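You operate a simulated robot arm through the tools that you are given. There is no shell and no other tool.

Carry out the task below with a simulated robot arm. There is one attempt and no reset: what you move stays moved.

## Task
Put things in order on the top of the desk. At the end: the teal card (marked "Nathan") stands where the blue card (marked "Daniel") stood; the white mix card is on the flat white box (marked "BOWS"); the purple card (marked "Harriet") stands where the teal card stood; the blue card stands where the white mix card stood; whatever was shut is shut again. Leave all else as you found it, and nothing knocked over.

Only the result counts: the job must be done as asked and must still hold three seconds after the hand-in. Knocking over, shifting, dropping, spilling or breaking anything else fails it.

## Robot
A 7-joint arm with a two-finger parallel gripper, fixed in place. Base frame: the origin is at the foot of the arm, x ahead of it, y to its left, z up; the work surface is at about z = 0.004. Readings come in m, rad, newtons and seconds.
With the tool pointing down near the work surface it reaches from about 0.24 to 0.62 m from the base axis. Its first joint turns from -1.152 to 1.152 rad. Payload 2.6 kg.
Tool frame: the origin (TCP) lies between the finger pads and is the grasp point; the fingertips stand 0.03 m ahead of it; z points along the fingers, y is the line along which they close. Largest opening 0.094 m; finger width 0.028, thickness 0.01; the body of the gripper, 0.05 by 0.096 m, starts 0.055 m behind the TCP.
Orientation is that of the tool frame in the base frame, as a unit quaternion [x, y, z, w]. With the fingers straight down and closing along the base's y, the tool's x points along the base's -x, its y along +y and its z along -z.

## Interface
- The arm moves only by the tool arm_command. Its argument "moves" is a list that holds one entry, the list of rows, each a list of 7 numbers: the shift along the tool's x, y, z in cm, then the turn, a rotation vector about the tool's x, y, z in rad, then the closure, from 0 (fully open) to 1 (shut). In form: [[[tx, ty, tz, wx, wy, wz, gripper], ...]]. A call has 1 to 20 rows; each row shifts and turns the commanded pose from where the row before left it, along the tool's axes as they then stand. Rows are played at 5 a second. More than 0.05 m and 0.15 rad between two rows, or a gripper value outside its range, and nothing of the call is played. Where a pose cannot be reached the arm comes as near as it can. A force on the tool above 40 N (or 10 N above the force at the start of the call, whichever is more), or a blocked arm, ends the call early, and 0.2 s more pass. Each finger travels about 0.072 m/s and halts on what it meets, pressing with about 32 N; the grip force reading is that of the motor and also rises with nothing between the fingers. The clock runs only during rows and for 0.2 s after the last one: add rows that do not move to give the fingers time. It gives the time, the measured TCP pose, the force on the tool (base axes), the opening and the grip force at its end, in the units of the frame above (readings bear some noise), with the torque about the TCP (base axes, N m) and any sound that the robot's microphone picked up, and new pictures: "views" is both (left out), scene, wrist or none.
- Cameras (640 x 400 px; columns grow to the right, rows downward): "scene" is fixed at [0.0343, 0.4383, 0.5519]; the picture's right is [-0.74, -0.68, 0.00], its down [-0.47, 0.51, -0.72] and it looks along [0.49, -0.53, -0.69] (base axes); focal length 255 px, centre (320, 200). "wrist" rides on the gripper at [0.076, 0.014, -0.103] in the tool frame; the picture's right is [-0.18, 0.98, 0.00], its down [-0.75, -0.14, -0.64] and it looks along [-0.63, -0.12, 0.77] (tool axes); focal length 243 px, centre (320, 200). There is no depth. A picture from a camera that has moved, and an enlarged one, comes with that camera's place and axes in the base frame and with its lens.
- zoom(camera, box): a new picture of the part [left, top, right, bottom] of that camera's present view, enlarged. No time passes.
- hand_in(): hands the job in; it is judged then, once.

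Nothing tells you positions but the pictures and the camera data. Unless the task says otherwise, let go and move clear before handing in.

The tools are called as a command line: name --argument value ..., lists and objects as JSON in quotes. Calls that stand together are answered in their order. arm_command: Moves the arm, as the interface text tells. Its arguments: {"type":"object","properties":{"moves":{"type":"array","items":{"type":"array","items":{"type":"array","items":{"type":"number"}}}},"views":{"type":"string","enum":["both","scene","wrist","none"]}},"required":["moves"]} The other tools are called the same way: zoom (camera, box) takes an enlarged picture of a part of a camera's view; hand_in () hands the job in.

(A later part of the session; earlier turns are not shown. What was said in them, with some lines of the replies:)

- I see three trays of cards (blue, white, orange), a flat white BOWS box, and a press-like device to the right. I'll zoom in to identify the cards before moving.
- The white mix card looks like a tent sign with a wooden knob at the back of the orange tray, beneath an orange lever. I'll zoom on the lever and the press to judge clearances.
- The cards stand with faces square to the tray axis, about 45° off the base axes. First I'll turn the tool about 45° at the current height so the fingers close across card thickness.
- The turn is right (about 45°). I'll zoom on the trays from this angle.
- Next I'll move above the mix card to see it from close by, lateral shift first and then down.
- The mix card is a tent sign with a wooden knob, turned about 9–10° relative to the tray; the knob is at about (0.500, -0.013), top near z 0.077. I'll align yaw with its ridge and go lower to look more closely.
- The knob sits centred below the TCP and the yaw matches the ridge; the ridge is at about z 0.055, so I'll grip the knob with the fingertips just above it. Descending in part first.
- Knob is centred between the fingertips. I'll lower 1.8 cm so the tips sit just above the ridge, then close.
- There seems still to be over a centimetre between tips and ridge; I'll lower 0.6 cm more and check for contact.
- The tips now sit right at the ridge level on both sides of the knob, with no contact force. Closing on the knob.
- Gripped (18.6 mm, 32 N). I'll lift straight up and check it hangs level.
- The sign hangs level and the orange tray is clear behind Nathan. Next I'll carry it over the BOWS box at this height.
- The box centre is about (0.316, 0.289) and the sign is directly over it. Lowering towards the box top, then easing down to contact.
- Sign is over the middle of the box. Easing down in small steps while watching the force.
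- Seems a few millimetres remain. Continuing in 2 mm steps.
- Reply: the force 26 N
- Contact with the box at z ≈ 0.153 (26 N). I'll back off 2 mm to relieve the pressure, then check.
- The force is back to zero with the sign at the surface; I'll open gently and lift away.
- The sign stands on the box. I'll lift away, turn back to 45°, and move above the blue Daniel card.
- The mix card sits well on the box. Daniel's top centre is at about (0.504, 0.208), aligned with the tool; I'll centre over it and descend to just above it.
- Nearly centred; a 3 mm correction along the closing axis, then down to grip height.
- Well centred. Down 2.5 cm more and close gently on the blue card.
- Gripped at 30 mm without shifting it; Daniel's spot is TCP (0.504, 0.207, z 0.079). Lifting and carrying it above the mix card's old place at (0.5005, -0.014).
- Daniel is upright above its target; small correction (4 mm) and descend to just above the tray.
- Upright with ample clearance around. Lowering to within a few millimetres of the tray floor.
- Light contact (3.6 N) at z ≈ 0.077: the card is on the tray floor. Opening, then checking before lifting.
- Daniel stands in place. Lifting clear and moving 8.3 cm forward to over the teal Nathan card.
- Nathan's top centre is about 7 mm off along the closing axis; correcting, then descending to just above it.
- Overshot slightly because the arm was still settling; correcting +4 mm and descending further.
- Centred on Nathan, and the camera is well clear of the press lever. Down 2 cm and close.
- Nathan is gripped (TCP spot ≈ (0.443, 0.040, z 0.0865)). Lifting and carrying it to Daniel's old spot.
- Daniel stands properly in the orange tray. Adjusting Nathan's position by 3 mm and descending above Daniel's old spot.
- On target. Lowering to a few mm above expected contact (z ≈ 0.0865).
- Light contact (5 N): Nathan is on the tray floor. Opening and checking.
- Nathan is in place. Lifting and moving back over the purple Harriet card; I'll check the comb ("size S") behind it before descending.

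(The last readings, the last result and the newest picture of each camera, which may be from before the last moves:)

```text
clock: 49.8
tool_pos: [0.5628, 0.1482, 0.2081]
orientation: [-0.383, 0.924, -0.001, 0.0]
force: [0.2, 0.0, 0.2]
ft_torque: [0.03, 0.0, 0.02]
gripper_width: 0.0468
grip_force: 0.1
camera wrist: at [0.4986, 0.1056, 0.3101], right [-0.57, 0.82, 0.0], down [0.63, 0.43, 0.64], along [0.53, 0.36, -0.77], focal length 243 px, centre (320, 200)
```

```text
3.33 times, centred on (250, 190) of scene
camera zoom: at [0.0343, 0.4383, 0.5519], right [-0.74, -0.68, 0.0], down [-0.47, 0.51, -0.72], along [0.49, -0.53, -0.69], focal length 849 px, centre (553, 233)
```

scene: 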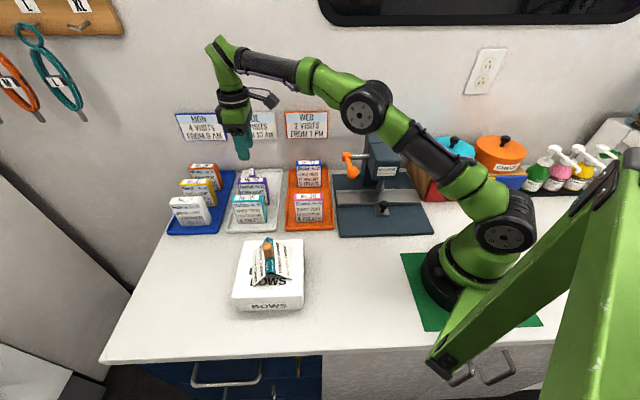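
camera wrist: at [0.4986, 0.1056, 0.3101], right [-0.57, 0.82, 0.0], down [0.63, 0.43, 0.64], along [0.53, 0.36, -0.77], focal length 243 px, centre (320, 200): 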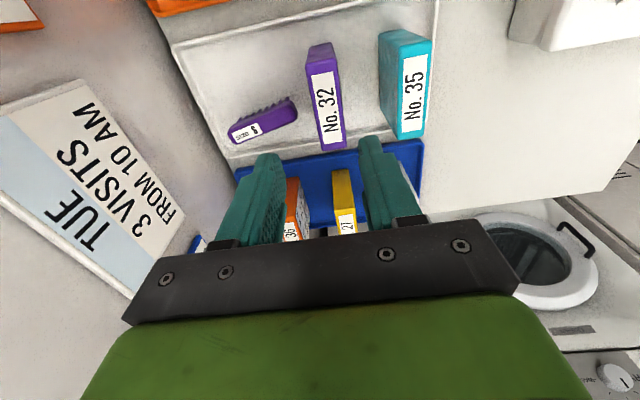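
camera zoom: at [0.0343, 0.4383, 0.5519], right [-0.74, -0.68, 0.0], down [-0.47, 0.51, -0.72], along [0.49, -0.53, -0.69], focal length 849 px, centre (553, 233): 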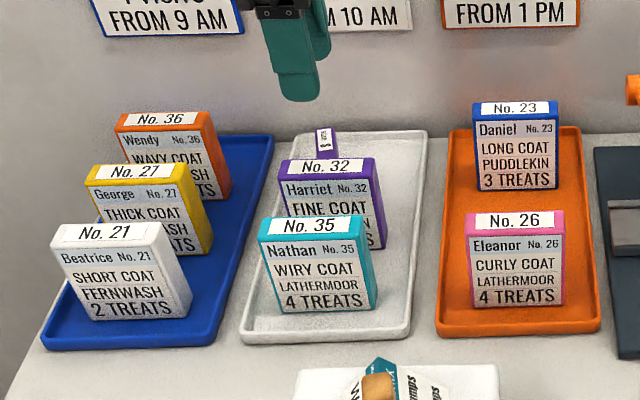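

Harriet's centre is 7–8 mm from the TCP; the comb's near end is about 3.6 cm behind it and lower than the fingertips will go. Correcting and descending to just above the card.

arm_command --moves '[[[0.1, 0.7, 0, 0, 0, 0, 0.5], [0, 0, 0, 0, 0, 0, 0.5], [0, 0, 2.5, 0, 0, 0, 0.5], [0, 0, 2.5, 0, 0, 0, 0.5], [0, 0, 1.8, 0, 0, 0, 0.5], [0, 0, 0, 0, 0, 0, 0.5], [0, 0, 0, 0, 0, 0, 0.5]]]'

zoom --camera "wrist" --box '[180, 20, 420, 220]'

zoom --camera "scene" --box '[180, 130, 320, 250]'

```text
clock: 51.4
tool_pos: [0.5564, 0.1563, 0.1391]
orientation: [-0.383, 0.924, -0.001, -0.001]
force: [0.1, 0.9, 0.3]
ft_torque: [0.01, 0.0, 0.03]
gripper_width: 0.0471
grip_force: 0.0
camera wrist: at [0.4929, 0.1115, 0.2419], right [-0.56, 0.83, 0.0], down [0.63, 0.43, 0.64], along [0.53, 0.36, -0.77], focal length 243 px, centre (320, 200)
```

scene: 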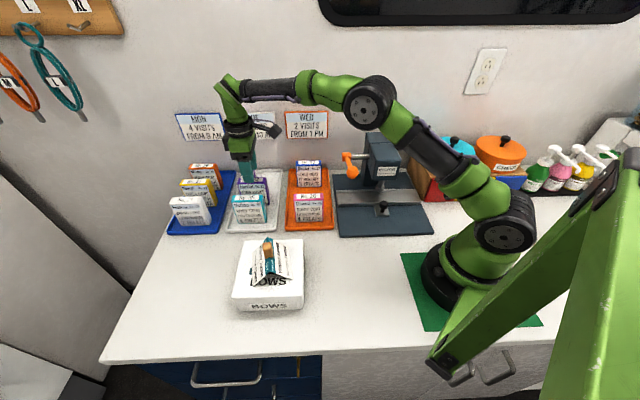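
wrist: 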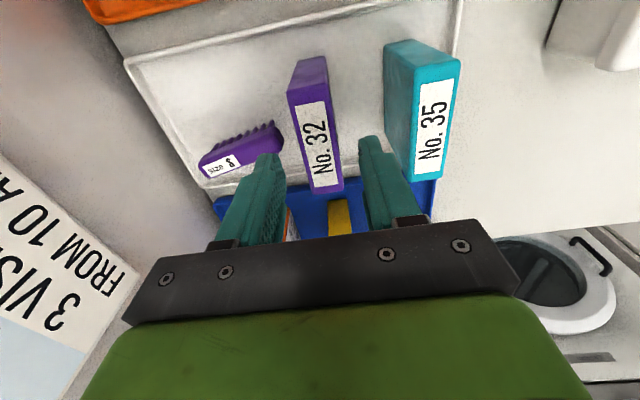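

```text
2.00 times, centred on (300, 120) of wrist
camera zoom: at [0.4929, 0.1115, 0.2419], right [-0.56, 0.83, 0.0], down [0.63, 0.43, 0.64], along [0.53, 0.36, -0.77], focal length 485 px, centre (360, 360)
```

zoom: 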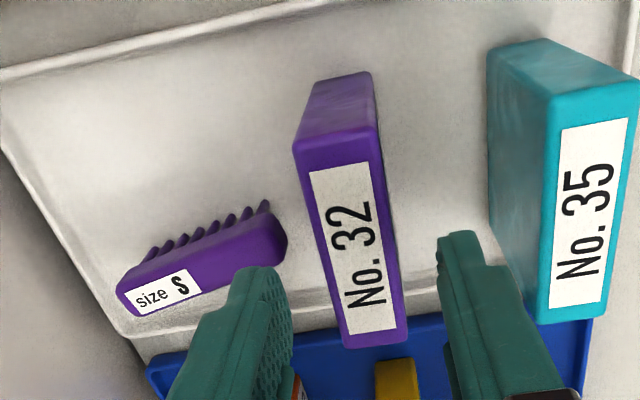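

```text
3.33 times, centred on (250, 190) of scene
camera zoom: at [0.0343, 0.4383, 0.5519], right [-0.74, -0.68, 0.0], down [-0.47, 0.51, -0.72], along [0.49, -0.53, -0.69], focal length 849 px, centre (553, 233)
```

zoom: 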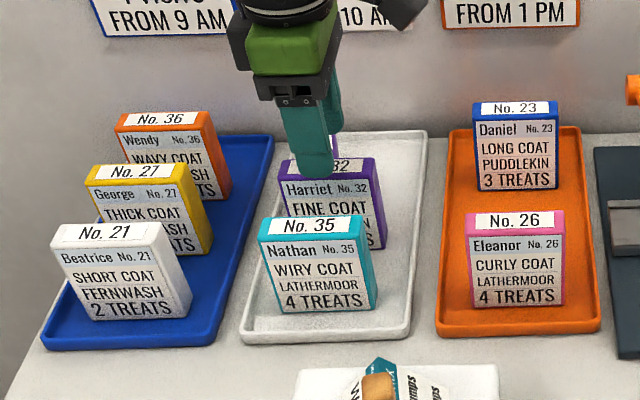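

Centred. Narrowing to 44 mm opening and lowering to z ≈ 0.09 (fingertips at 0.06, above the comb).

arm_command --moves '[[[0, 0, 0, 0, 0, 0, 0.53], [0, 0, 1.5, 0, 0, 0, 0.53], [0, 0, 1.5, 0, 0, 0, 0.53], [0, 0, 0, 0, 0, 0, 0.53], [0, 0, 0, 0, 0, 0, 0.53]]]'

zoom --camera "wrist" --box '[180, 20, 420, 220]'

zoom --camera "scene" --box '[180, 130, 320, 250]'

```text
clock: 52.6
tool_pos: [0.5554, 0.156, 0.1089]
orientation: [-0.383, 0.924, 0.0, 0.0]
force: [-0.2, -0.5, 0.9]
ft_torque: [-0.02, 0.02, 0.01]
gripper_width: 0.0442
grip_force: 0.0
camera wrist: at [0.4914, 0.1118, 0.2105], right [-0.57, 0.82, 0.0], down [0.63, 0.43, 0.64], along [0.53, 0.36, -0.77], focal length 243 px, centre (320, 200)
```

scene: 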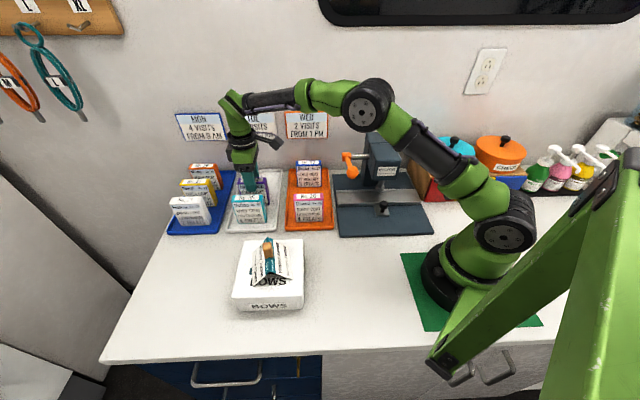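
wrist: 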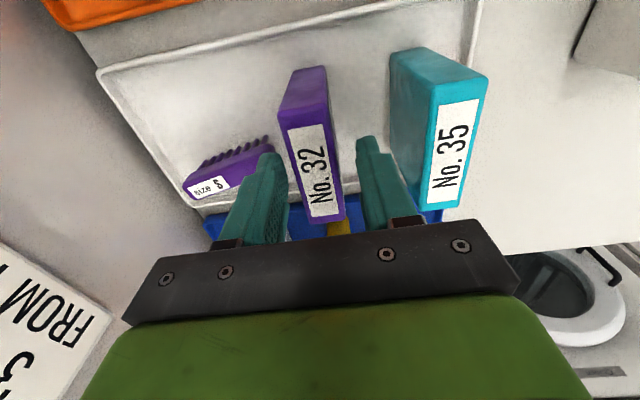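

```text
2.00 times, centred on (300, 120) of wrist
camera zoom: at [0.4914, 0.1118, 0.2105], right [-0.57, 0.82, 0.0], down [0.63, 0.43, 0.64], along [0.53, 0.36, -0.77], focal length 485 px, centre (360, 360)
```

zoom: 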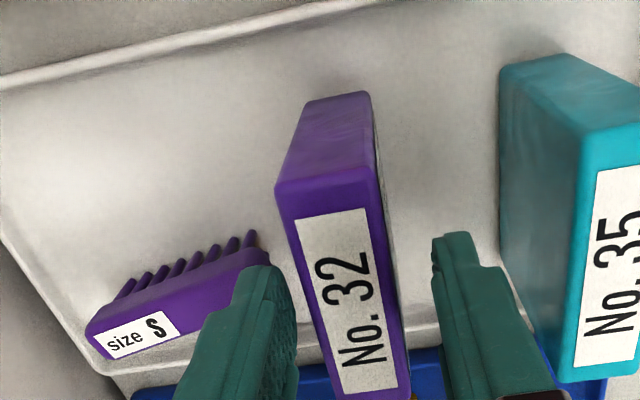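

```text
3.33 times, centred on (250, 190) of scene
camera zoom: at [0.0343, 0.4383, 0.5519], right [-0.74, -0.68, 0.0], down [-0.47, 0.51, -0.72], along [0.49, -0.53, -0.69], focal length 849 px, centre (553, 233)
```

zoom: 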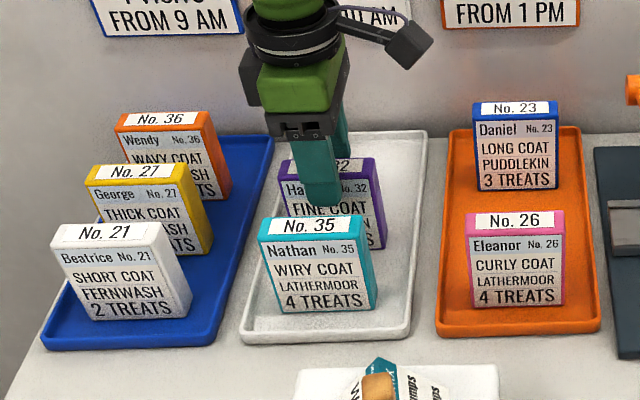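

Still centred within 1–2 mm and the rear finger clears the comb. Down 1.9 cm and close.

arm_command --moves '[[[0, -0.1, 0.9, 0, 0, 0, 0.53], [0, 0, 0.9, 0, 0, 0, 0.53], [0, 0, 0, 0, 0, 0, 0.53], [0, 0, 0, 0, 0, 0, 0.6], [0, 0, 0, 0, 0, 0, 0.66], [0, 0, 0, 0, 0, 0, 0.75], [0, 0, 0, 0, 0, 0, 0.85], [0, 0, 0, 0, 0, 0, 0.85]]]'

zoom --camera "scene" --box '[180, 130, 320, 250]'

zoom --camera "wrist" --box '[160, 20, 440, 240]'

```text
clock: 54.4
tool_pos: [0.5568, 0.1532, 0.0904]
orientation: [-0.383, 0.924, 0.0, 0.0]
force: [0.0, 0.0, 0.2]
ft_torque: [0.01, -0.03, -0.06]
gripper_width: 0.0297
grip_force: 32.2
camera wrist: at [0.4928, 0.1104, 0.1929], right [-0.57, 0.82, 0.0], down [0.63, 0.43, 0.64], along [0.53, 0.36, -0.77], focal length 243 px, centre (320, 200)
```

scene: 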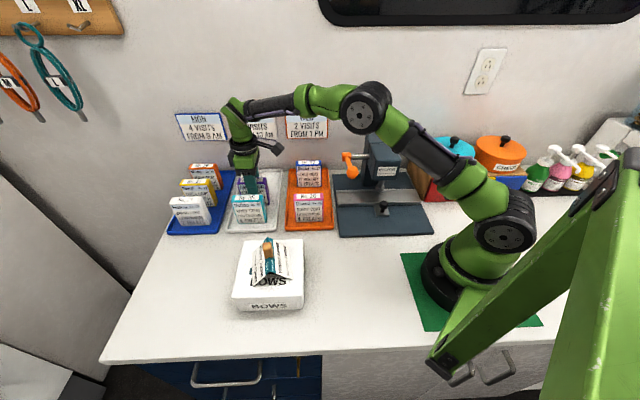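
wrist: 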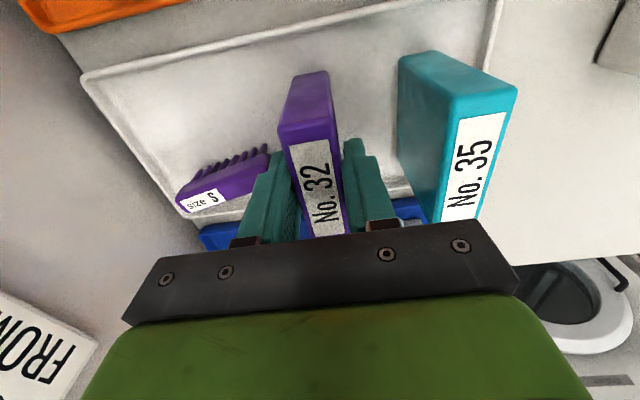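

```text
3.33 times, centred on (250, 190) of scene
camera zoom: at [0.0343, 0.4383, 0.5519], right [-0.74, -0.68, 0.0], down [-0.47, 0.51, -0.72], along [0.49, -0.53, -0.69], focal length 849 px, centre (553, 233)
```

zoom: 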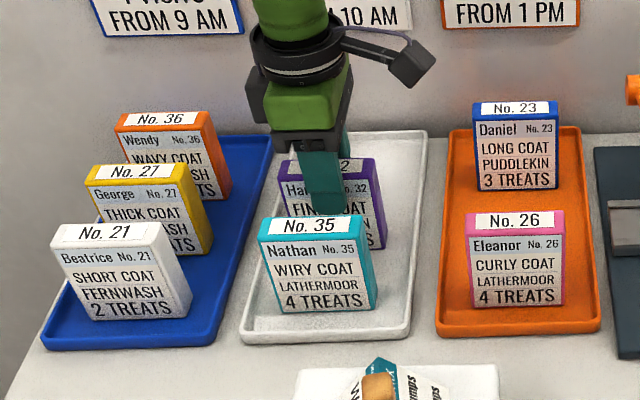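

```text
1.82 times, centred on (300, 130) of wrist
camera zoom: at [0.4928, 0.1104, 0.1929], right [-0.57, 0.82, 0.0], down [0.63, 0.43, 0.64], along [0.53, 0.36, -0.77], focal length 441 px, centre (356, 327)
```

zoom: 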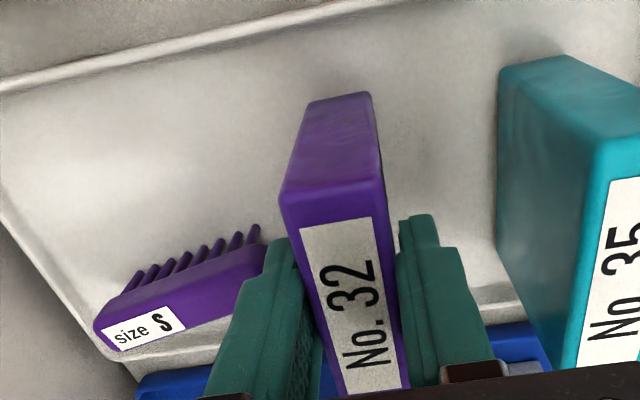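

Harriet is gripped (29.7 mm) and the comb is untouched. Lifting and carrying it over to Nathan's old spot.

arm_command --moves '[[[0, 0, -0.5, 0, 0, 0, 0.85], [0, 0, -1.5, 0, 0, 0, 0.85], [0, 0, -3, 0, 0, 0, 0.85], [0, 0, -4, 0, 0, 0, 0.85], [0, 0, -4, 0, 0, 0, 0.85], [0, 0, -4, 0, 0, 0, 0.85], [3.21, 0, 0, 0, 0, 0, 0.85], [3.21, 0, 0, 0, 0, 0, 0.85], [3.21, 0, 0, 0, 0, 0, 0.85], [3.21, 0, 0, 0, 0, 0, 0.85], [3.2, 0, 0, 0, 0, 0, 0.85], [0, 0, 0, 0, 0, 0, 0.85], [0, 0, 0, 0, 0, 0, 0.85]]]'

zoom --camera "scene" --box '[180, 110, 360, 250]'

```text
clock: 57.2
tool_pos: [0.4403, 0.0438, 0.2499]
orientation: [-0.383, 0.924, 0.0, 0.0]
force: [0.3, -0.2, 0.1]
ft_torque: [0.0, 0.0, 0.01]
gripper_width: 0.0292
grip_force: 31.7
out of reach, approached as far as the arm can: row 6
camera wrist: at [0.3775, -0.0004, 0.352], right [-0.57, 0.82, 0.0], down [0.63, 0.43, 0.64], along [0.53, 0.36, -0.77], focal length 243 px, centre (320, 200)
```

scene: 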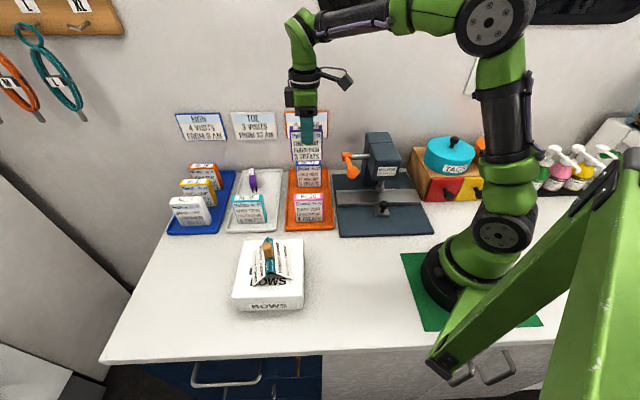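
wrist: 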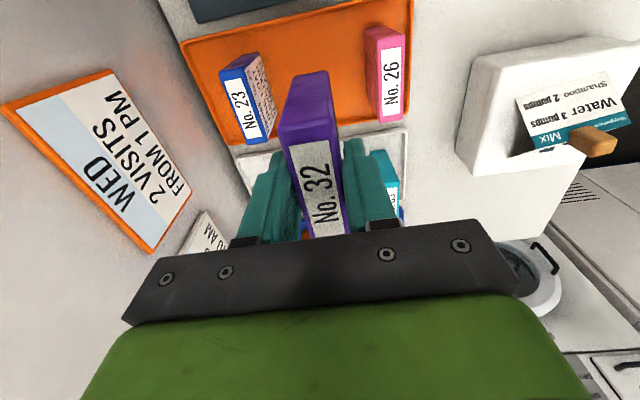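

```text
2.86 times, centred on (270, 180) of scene
camera zoom: at [0.0343, 0.4383, 0.5519], right [-0.74, -0.68, 0.0], down [-0.47, 0.51, -0.72], along [0.49, -0.53, -0.69], focal length 727 px, centre (463, 257)
```

zoom: 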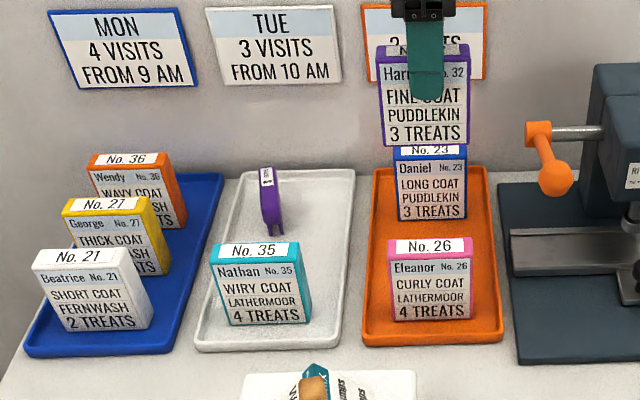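

Harriet hangs above its target. Correcting by about 4 mm and descending to just above the tray.

arm_command --moves '[[[0.09, -0.43, 0, 0, 0, 0, 0.85], [0, 0, 0, 0, 0, 0, 0.85], [0, 0, 4, 0, 0, 0, 0.85], [0, 0, 4, 0, 0, 0, 0.85], [0, 0, 3.5, 0, 0, 0, 0.85], [0, 0, 2, 0, 0, 0, 0.85], [0, 0, 0, 0, 0, 0, 0.85], [0, 0, 0, 0, 0, 0, 0.85]]]'

zoom --camera "scene" --box '[260, 110, 380, 230]'

```text
clock: 59.0
tool_pos: [0.4434, 0.0398, 0.1146]
orientation: [-0.382, 0.924, 0.001, 0.0]
force: [-0.2, 0.2, -0.7]
ft_torque: [-0.01, -0.01, -0.01]
gripper_width: 0.0297
grip_force: 32.2
camera wrist: at [0.3787, -0.0044, 0.2168], right [-0.56, 0.83, 0.0], down [0.63, 0.43, 0.64], along [0.53, 0.36, -0.77], focal length 243 px, centre (320, 200)
```

scene: 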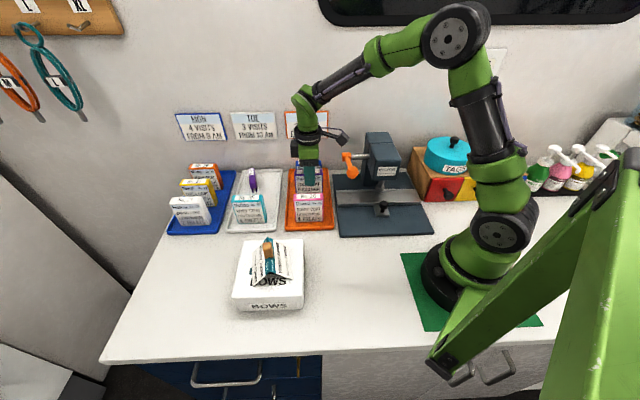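
wrist: 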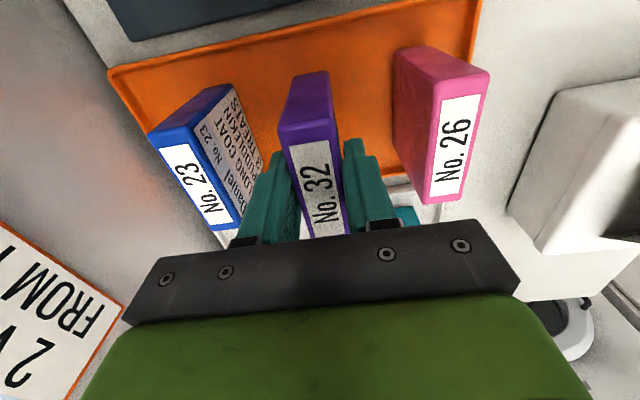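

```text
3.33 times, centred on (320, 170) of scene
camera zoom: at [0.0343, 0.4383, 0.5519], right [-0.74, -0.68, 0.0], down [-0.47, 0.51, -0.72], along [0.49, -0.53, -0.69], focal length 849 px, centre (320, 300)
```

zoom: 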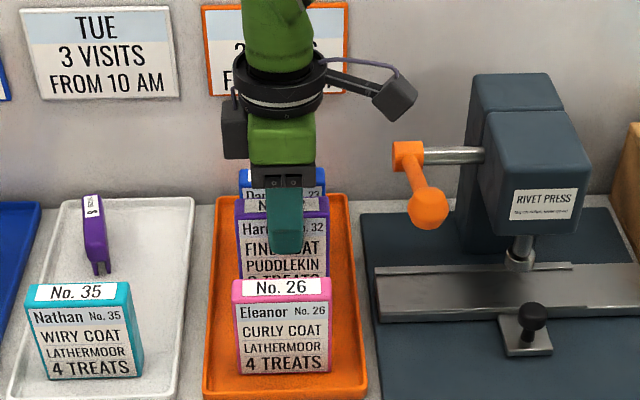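

On target at (0.443, 0.040). Lowering 2 cm, then fine steps.

arm_command --moves '[[[0, 0, 1, 0, 0, 0, 0.85], [0, 0, 0.8, 0, 0, 0, 0.85], [0, 0, 0.2, 0, 0, 0, 0.85], [0, 0, 0, 0, 0, 0, 0.85]]]' --views "none"

```text
clock: 60.0
tool_pos: [0.4432, 0.0386, 0.0944]
orientation: [-0.383, 0.924, -0.001, 0.0]
force: [-0.2, -0.3, -1.0]
ft_torque: [0.01, 0.02, -0.05]
gripper_width: 0.0294
grip_force: 31.9
```

arm_command --moves '[[[0, 0, 0.15, 0, 0, 0, 0.85], [0, 0, 0.1, 0, 0, 0, 0.85], [0, 0, 0, 0, 0, 0, 0.85]]]' --views "none"

```text
clock: 60.8
tool_pos: [0.4436, 0.0379, 0.092]
orientation: [-0.384, 0.923, 0.0, 0.0]
force: [0.1, 0.5, -0.9]
ft_torque: [0.01, -0.04, -0.01]
gripper_width: 0.0292
grip_force: 31.8
```

arm_command --moves '[[[0, 0, 0.1, 0, 0, 0, 0.85], [0, 0, 0, 0, 0, 0, 0.85]]]' --views "none"

```text
clock: 61.4
tool_pos: [0.4433, 0.0394, 0.0903]
orientation: [-0.383, 0.924, 0.0, 0.0]
force: [0.4, 0.3, -0.6]
ft_torque: [-0.01, -0.01, 0.01]
gripper_width: 0.0296
grip_force: 31.7
```

arm_command --moves '[[[0, 0, 0.1, 0, 0, 0, 0.85], [0, 0, 0, 0, 0, 0, 0.85]]]' --views "none"

```text
clock: 62.0
tool_pos: [0.4436, 0.0381, 0.0908]
orientation: [-0.383, 0.924, 0.001, 0.0]
force: [-0.5, 0.1, 1.9]
ft_torque: [0.06, -0.03, 0.0]
gripper_width: 0.0295
grip_force: 31.6
```

Light contact (about 2 N). A hair further down, then open.

arm_command --moves '[[[0, 0, 0.04, 0, 0, 0, 0.85], [0, 0, 0, 0, 0, 0, 0.65], [0, 0, 0, 0, 0, 0, 0.55], [0, 0, 0, 0, 0, 0, 0.45], [0, 0, 0, 0, 0, 0, 0.42], [0, 0, 0, 0, 0, 0, 0.42]]]'

zoom --camera "scene" --box '[260, 110, 380, 230]'

```text
clock: 63.4
tool_pos: [0.4437, 0.0385, 0.0899]
orientation: [-0.383, 0.924, 0.0, 0.001]
force: [0.3, -0.4, -0.5]
ft_torque: [0.03, 0.04, -0.01]
gripper_width: 0.0545
grip_force: 0.0
camera wrist: at [0.3802, -0.0048, 0.1924], right [-0.57, 0.82, 0.0], down [0.63, 0.43, 0.64], along [0.53, 0.36, -0.77], focal length 243 px, centre (320, 200)
```

scene: 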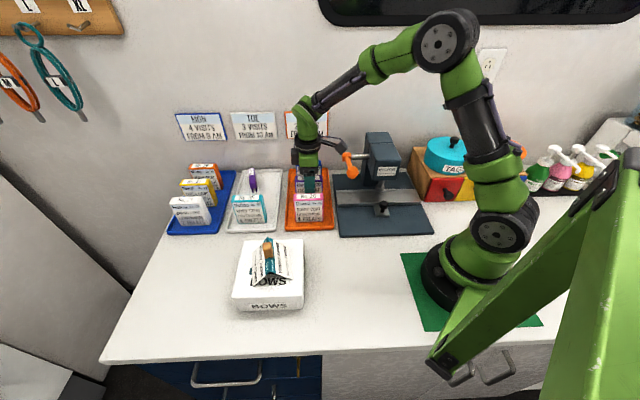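
wrist: 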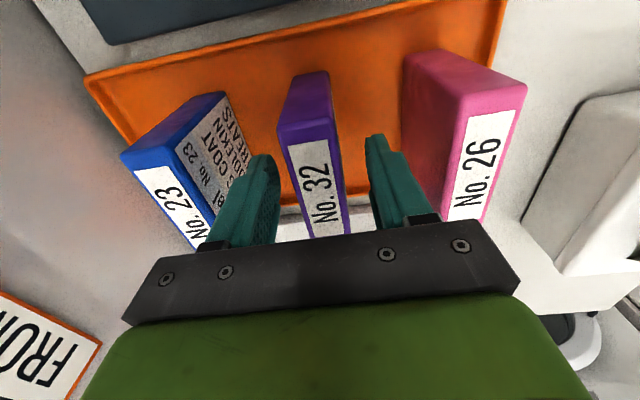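

```text
3.33 times, centred on (320, 170) of scene
camera zoom: at [0.0343, 0.4383, 0.5519], right [-0.74, -0.68, 0.0], down [-0.47, 0.51, -0.72], along [0.49, -0.53, -0.69], focal length 849 px, centre (320, 300)
```

zoom: 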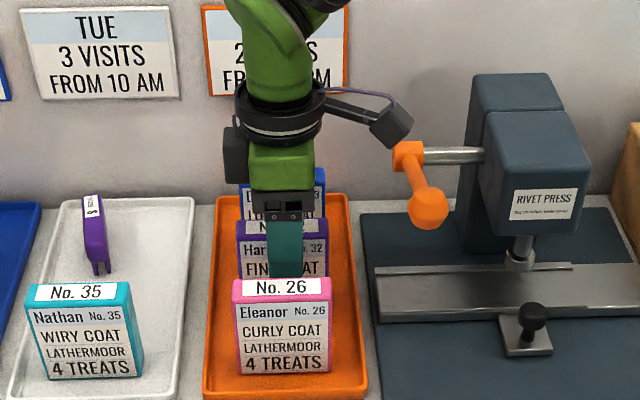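

Harriet stands free in Nathan's old spot. Lifting straight up and moving back away from the trays to inspect the whole desk.

arm_command --moves '[[[0, 0, -1, 0, 0, 0, 0.42], [0, 0, -3, 0, 0, 0, 0.42], [0, 0, -4, 0, 0, 0, 0.42], [0, 0, -4, 0, 0, 0, 0.42], [0, 0, -4, 0, 0, 0, 0.42], [0, 0, 0, 0, 0, 0, 0.42], [0, 0, 0, 0, 0, 0, 0.42]]]'

zoom --camera "scene" --box '[160, 150, 340, 250]'

zoom --camera "scene" --box '[200, 220, 340, 320]'

zoom --camera "scene" --box '[320, 120, 640, 330]'

zoom --camera "scene" --box '[100, 320, 540, 400]'

```text
clock: 65.0
tool_pos: [0.444, 0.0403, 0.2488]
orientation: [-0.382, 0.924, -0.001, -0.001]
force: [-0.7, -1.1, 0.1]
ft_torque: [-0.01, -0.03, -0.04]
gripper_width: 0.0547
grip_force: 0.1
camera wrist: at [0.381, -0.0037, 0.3505], right [-0.57, 0.82, 0.0], down [0.63, 0.43, 0.64], along [0.53, 0.36, -0.77], focal length 243 px, centre (320, 200)
```

scene: 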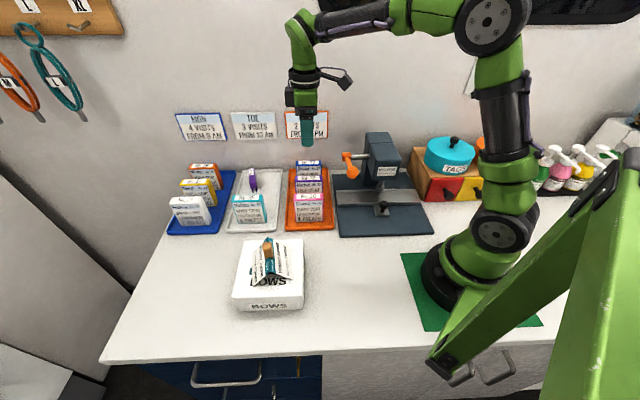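
wrist: 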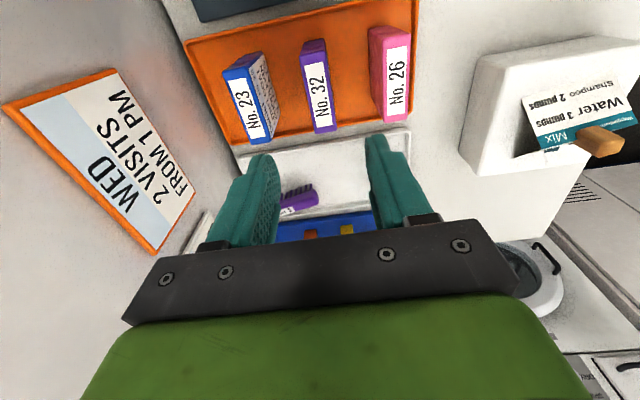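

```text
3.56 times, centred on (250, 200) of scene
camera zoom: at [0.0343, 0.4383, 0.5519], right [-0.74, -0.68, 0.0], down [-0.47, 0.51, -0.72], along [0.49, -0.53, -0.69], focal length 905 px, centre (569, 200)
```

zoom: 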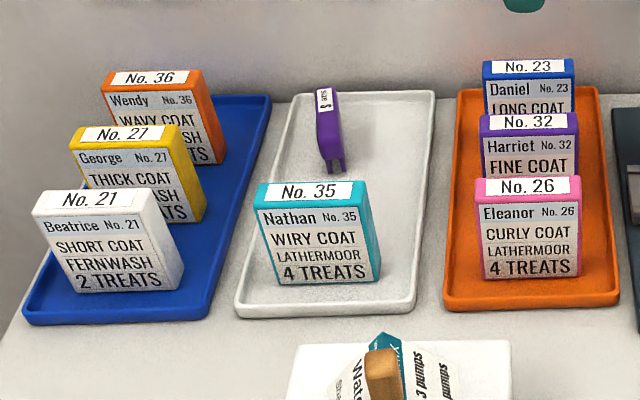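

```text
4.00 times, centred on (270, 270) of scene
camera zoom: at [0.0343, 0.4383, 0.5519], right [-0.74, -0.68, 0.0], down [-0.47, 0.51, -0.72], along [0.49, -0.53, -0.69], focal length 1018 px, centre (520, -80)
```

zoom: 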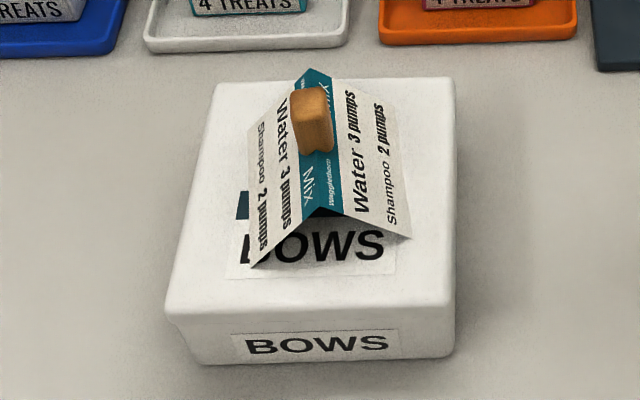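

```text
1.90 times, centred on (480, 225) of scene
camera zoom: at [0.0343, 0.4383, 0.5519], right [-0.74, -0.68, 0.0], down [-0.47, 0.51, -0.72], along [0.49, -0.53, -0.69], focal length 485 px, centre (15, 152)
```

zoom: 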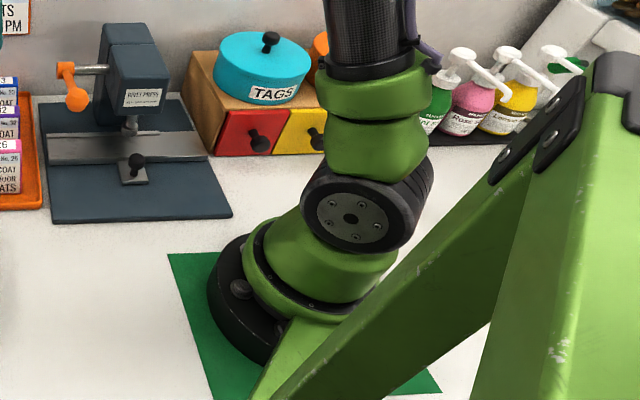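

```text
1.45 times, centred on (320, 360) of scene
camera zoom: at [0.0343, 0.4383, 0.5519], right [-0.74, -0.68, 0.0], down [-0.47, 0.51, -0.72], along [0.49, -0.53, -0.69], focal length 370 px, centre (320, -33)
```

zoom: 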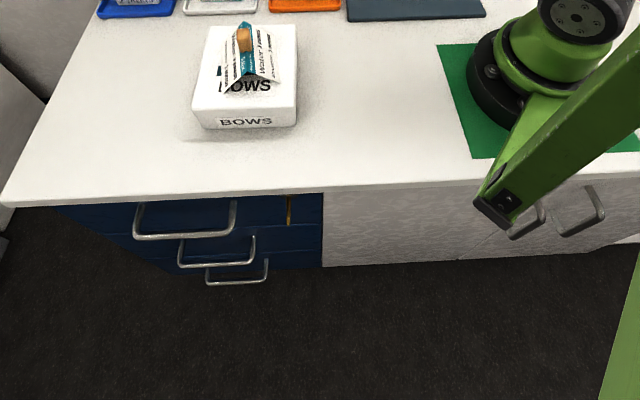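

All four moves look done: Nathan in Daniel's spot, Harriet in Nathan's, Daniel in the mix card's, and the mix card on the BOWS box. One last close look before handing in.

zoom --camera "wrist" --box '[180, 0, 440, 170]'

zoom --camera "scene" --box '[270, 150, 350, 240]'

```text
2.35 times, centred on (310, 85) of wrist
camera zoom: at [0.381, -0.0037, 0.3505], right [-0.57, 0.82, 0.0], down [0.63, 0.43, 0.64], along [0.53, 0.36, -0.77], focal length 571 px, centre (344, 471)
```

zoom: 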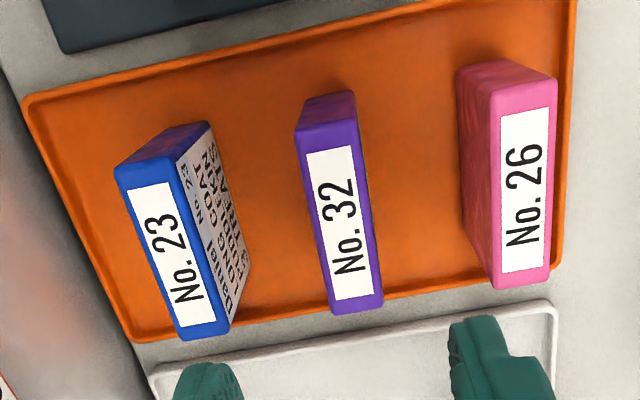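

```text
4.44 times, centred on (310, 195) of scene
camera zoom: at [0.0343, 0.4383, 0.5519], right [-0.74, -0.68, 0.0], down [-0.47, 0.51, -0.72], along [0.49, -0.53, -0.69], focal length 1132 px, centre (364, 222)
```

zoom: 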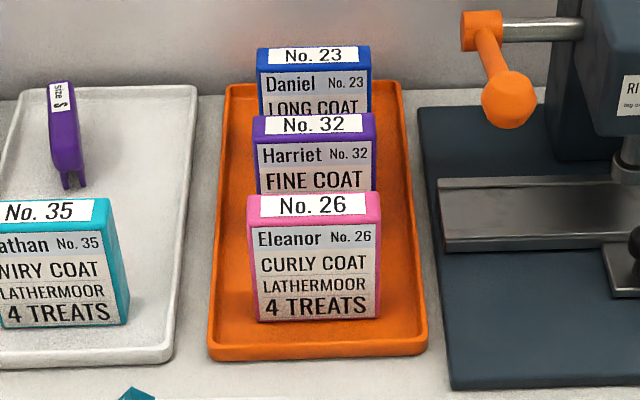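

The cards all stand upright in their new places, the sign is steady on the BOWS box, and the gripper is open and clear. Nothing else appears to have moved, so I'm handing in.

hand_in

```text
The job is handed in.
```

The desk is arranged as you asked, and I have handed the job in. I checked it only in the camera views and got no verdict back from the hand-in.

- **Mix card:** the white mix card stands on top of the BOWS box, near its centre.
- **Daniel (blue):** stands where the mix card was, at the back of the orange tray.
- **Nathan (teal):** stands where Daniel was, in the white tray, within a few millimetres of the original spot.
- **Harriet (purple):** stands where Nathan was, in the orange tray.

I opened nothing, so there was nothing to shut again. In the last pictures the comb behind Harriet's old spot, the BOWS box and the press lever were where they started. Nothing was knocked over, and the gripper was open and clear of the cards.
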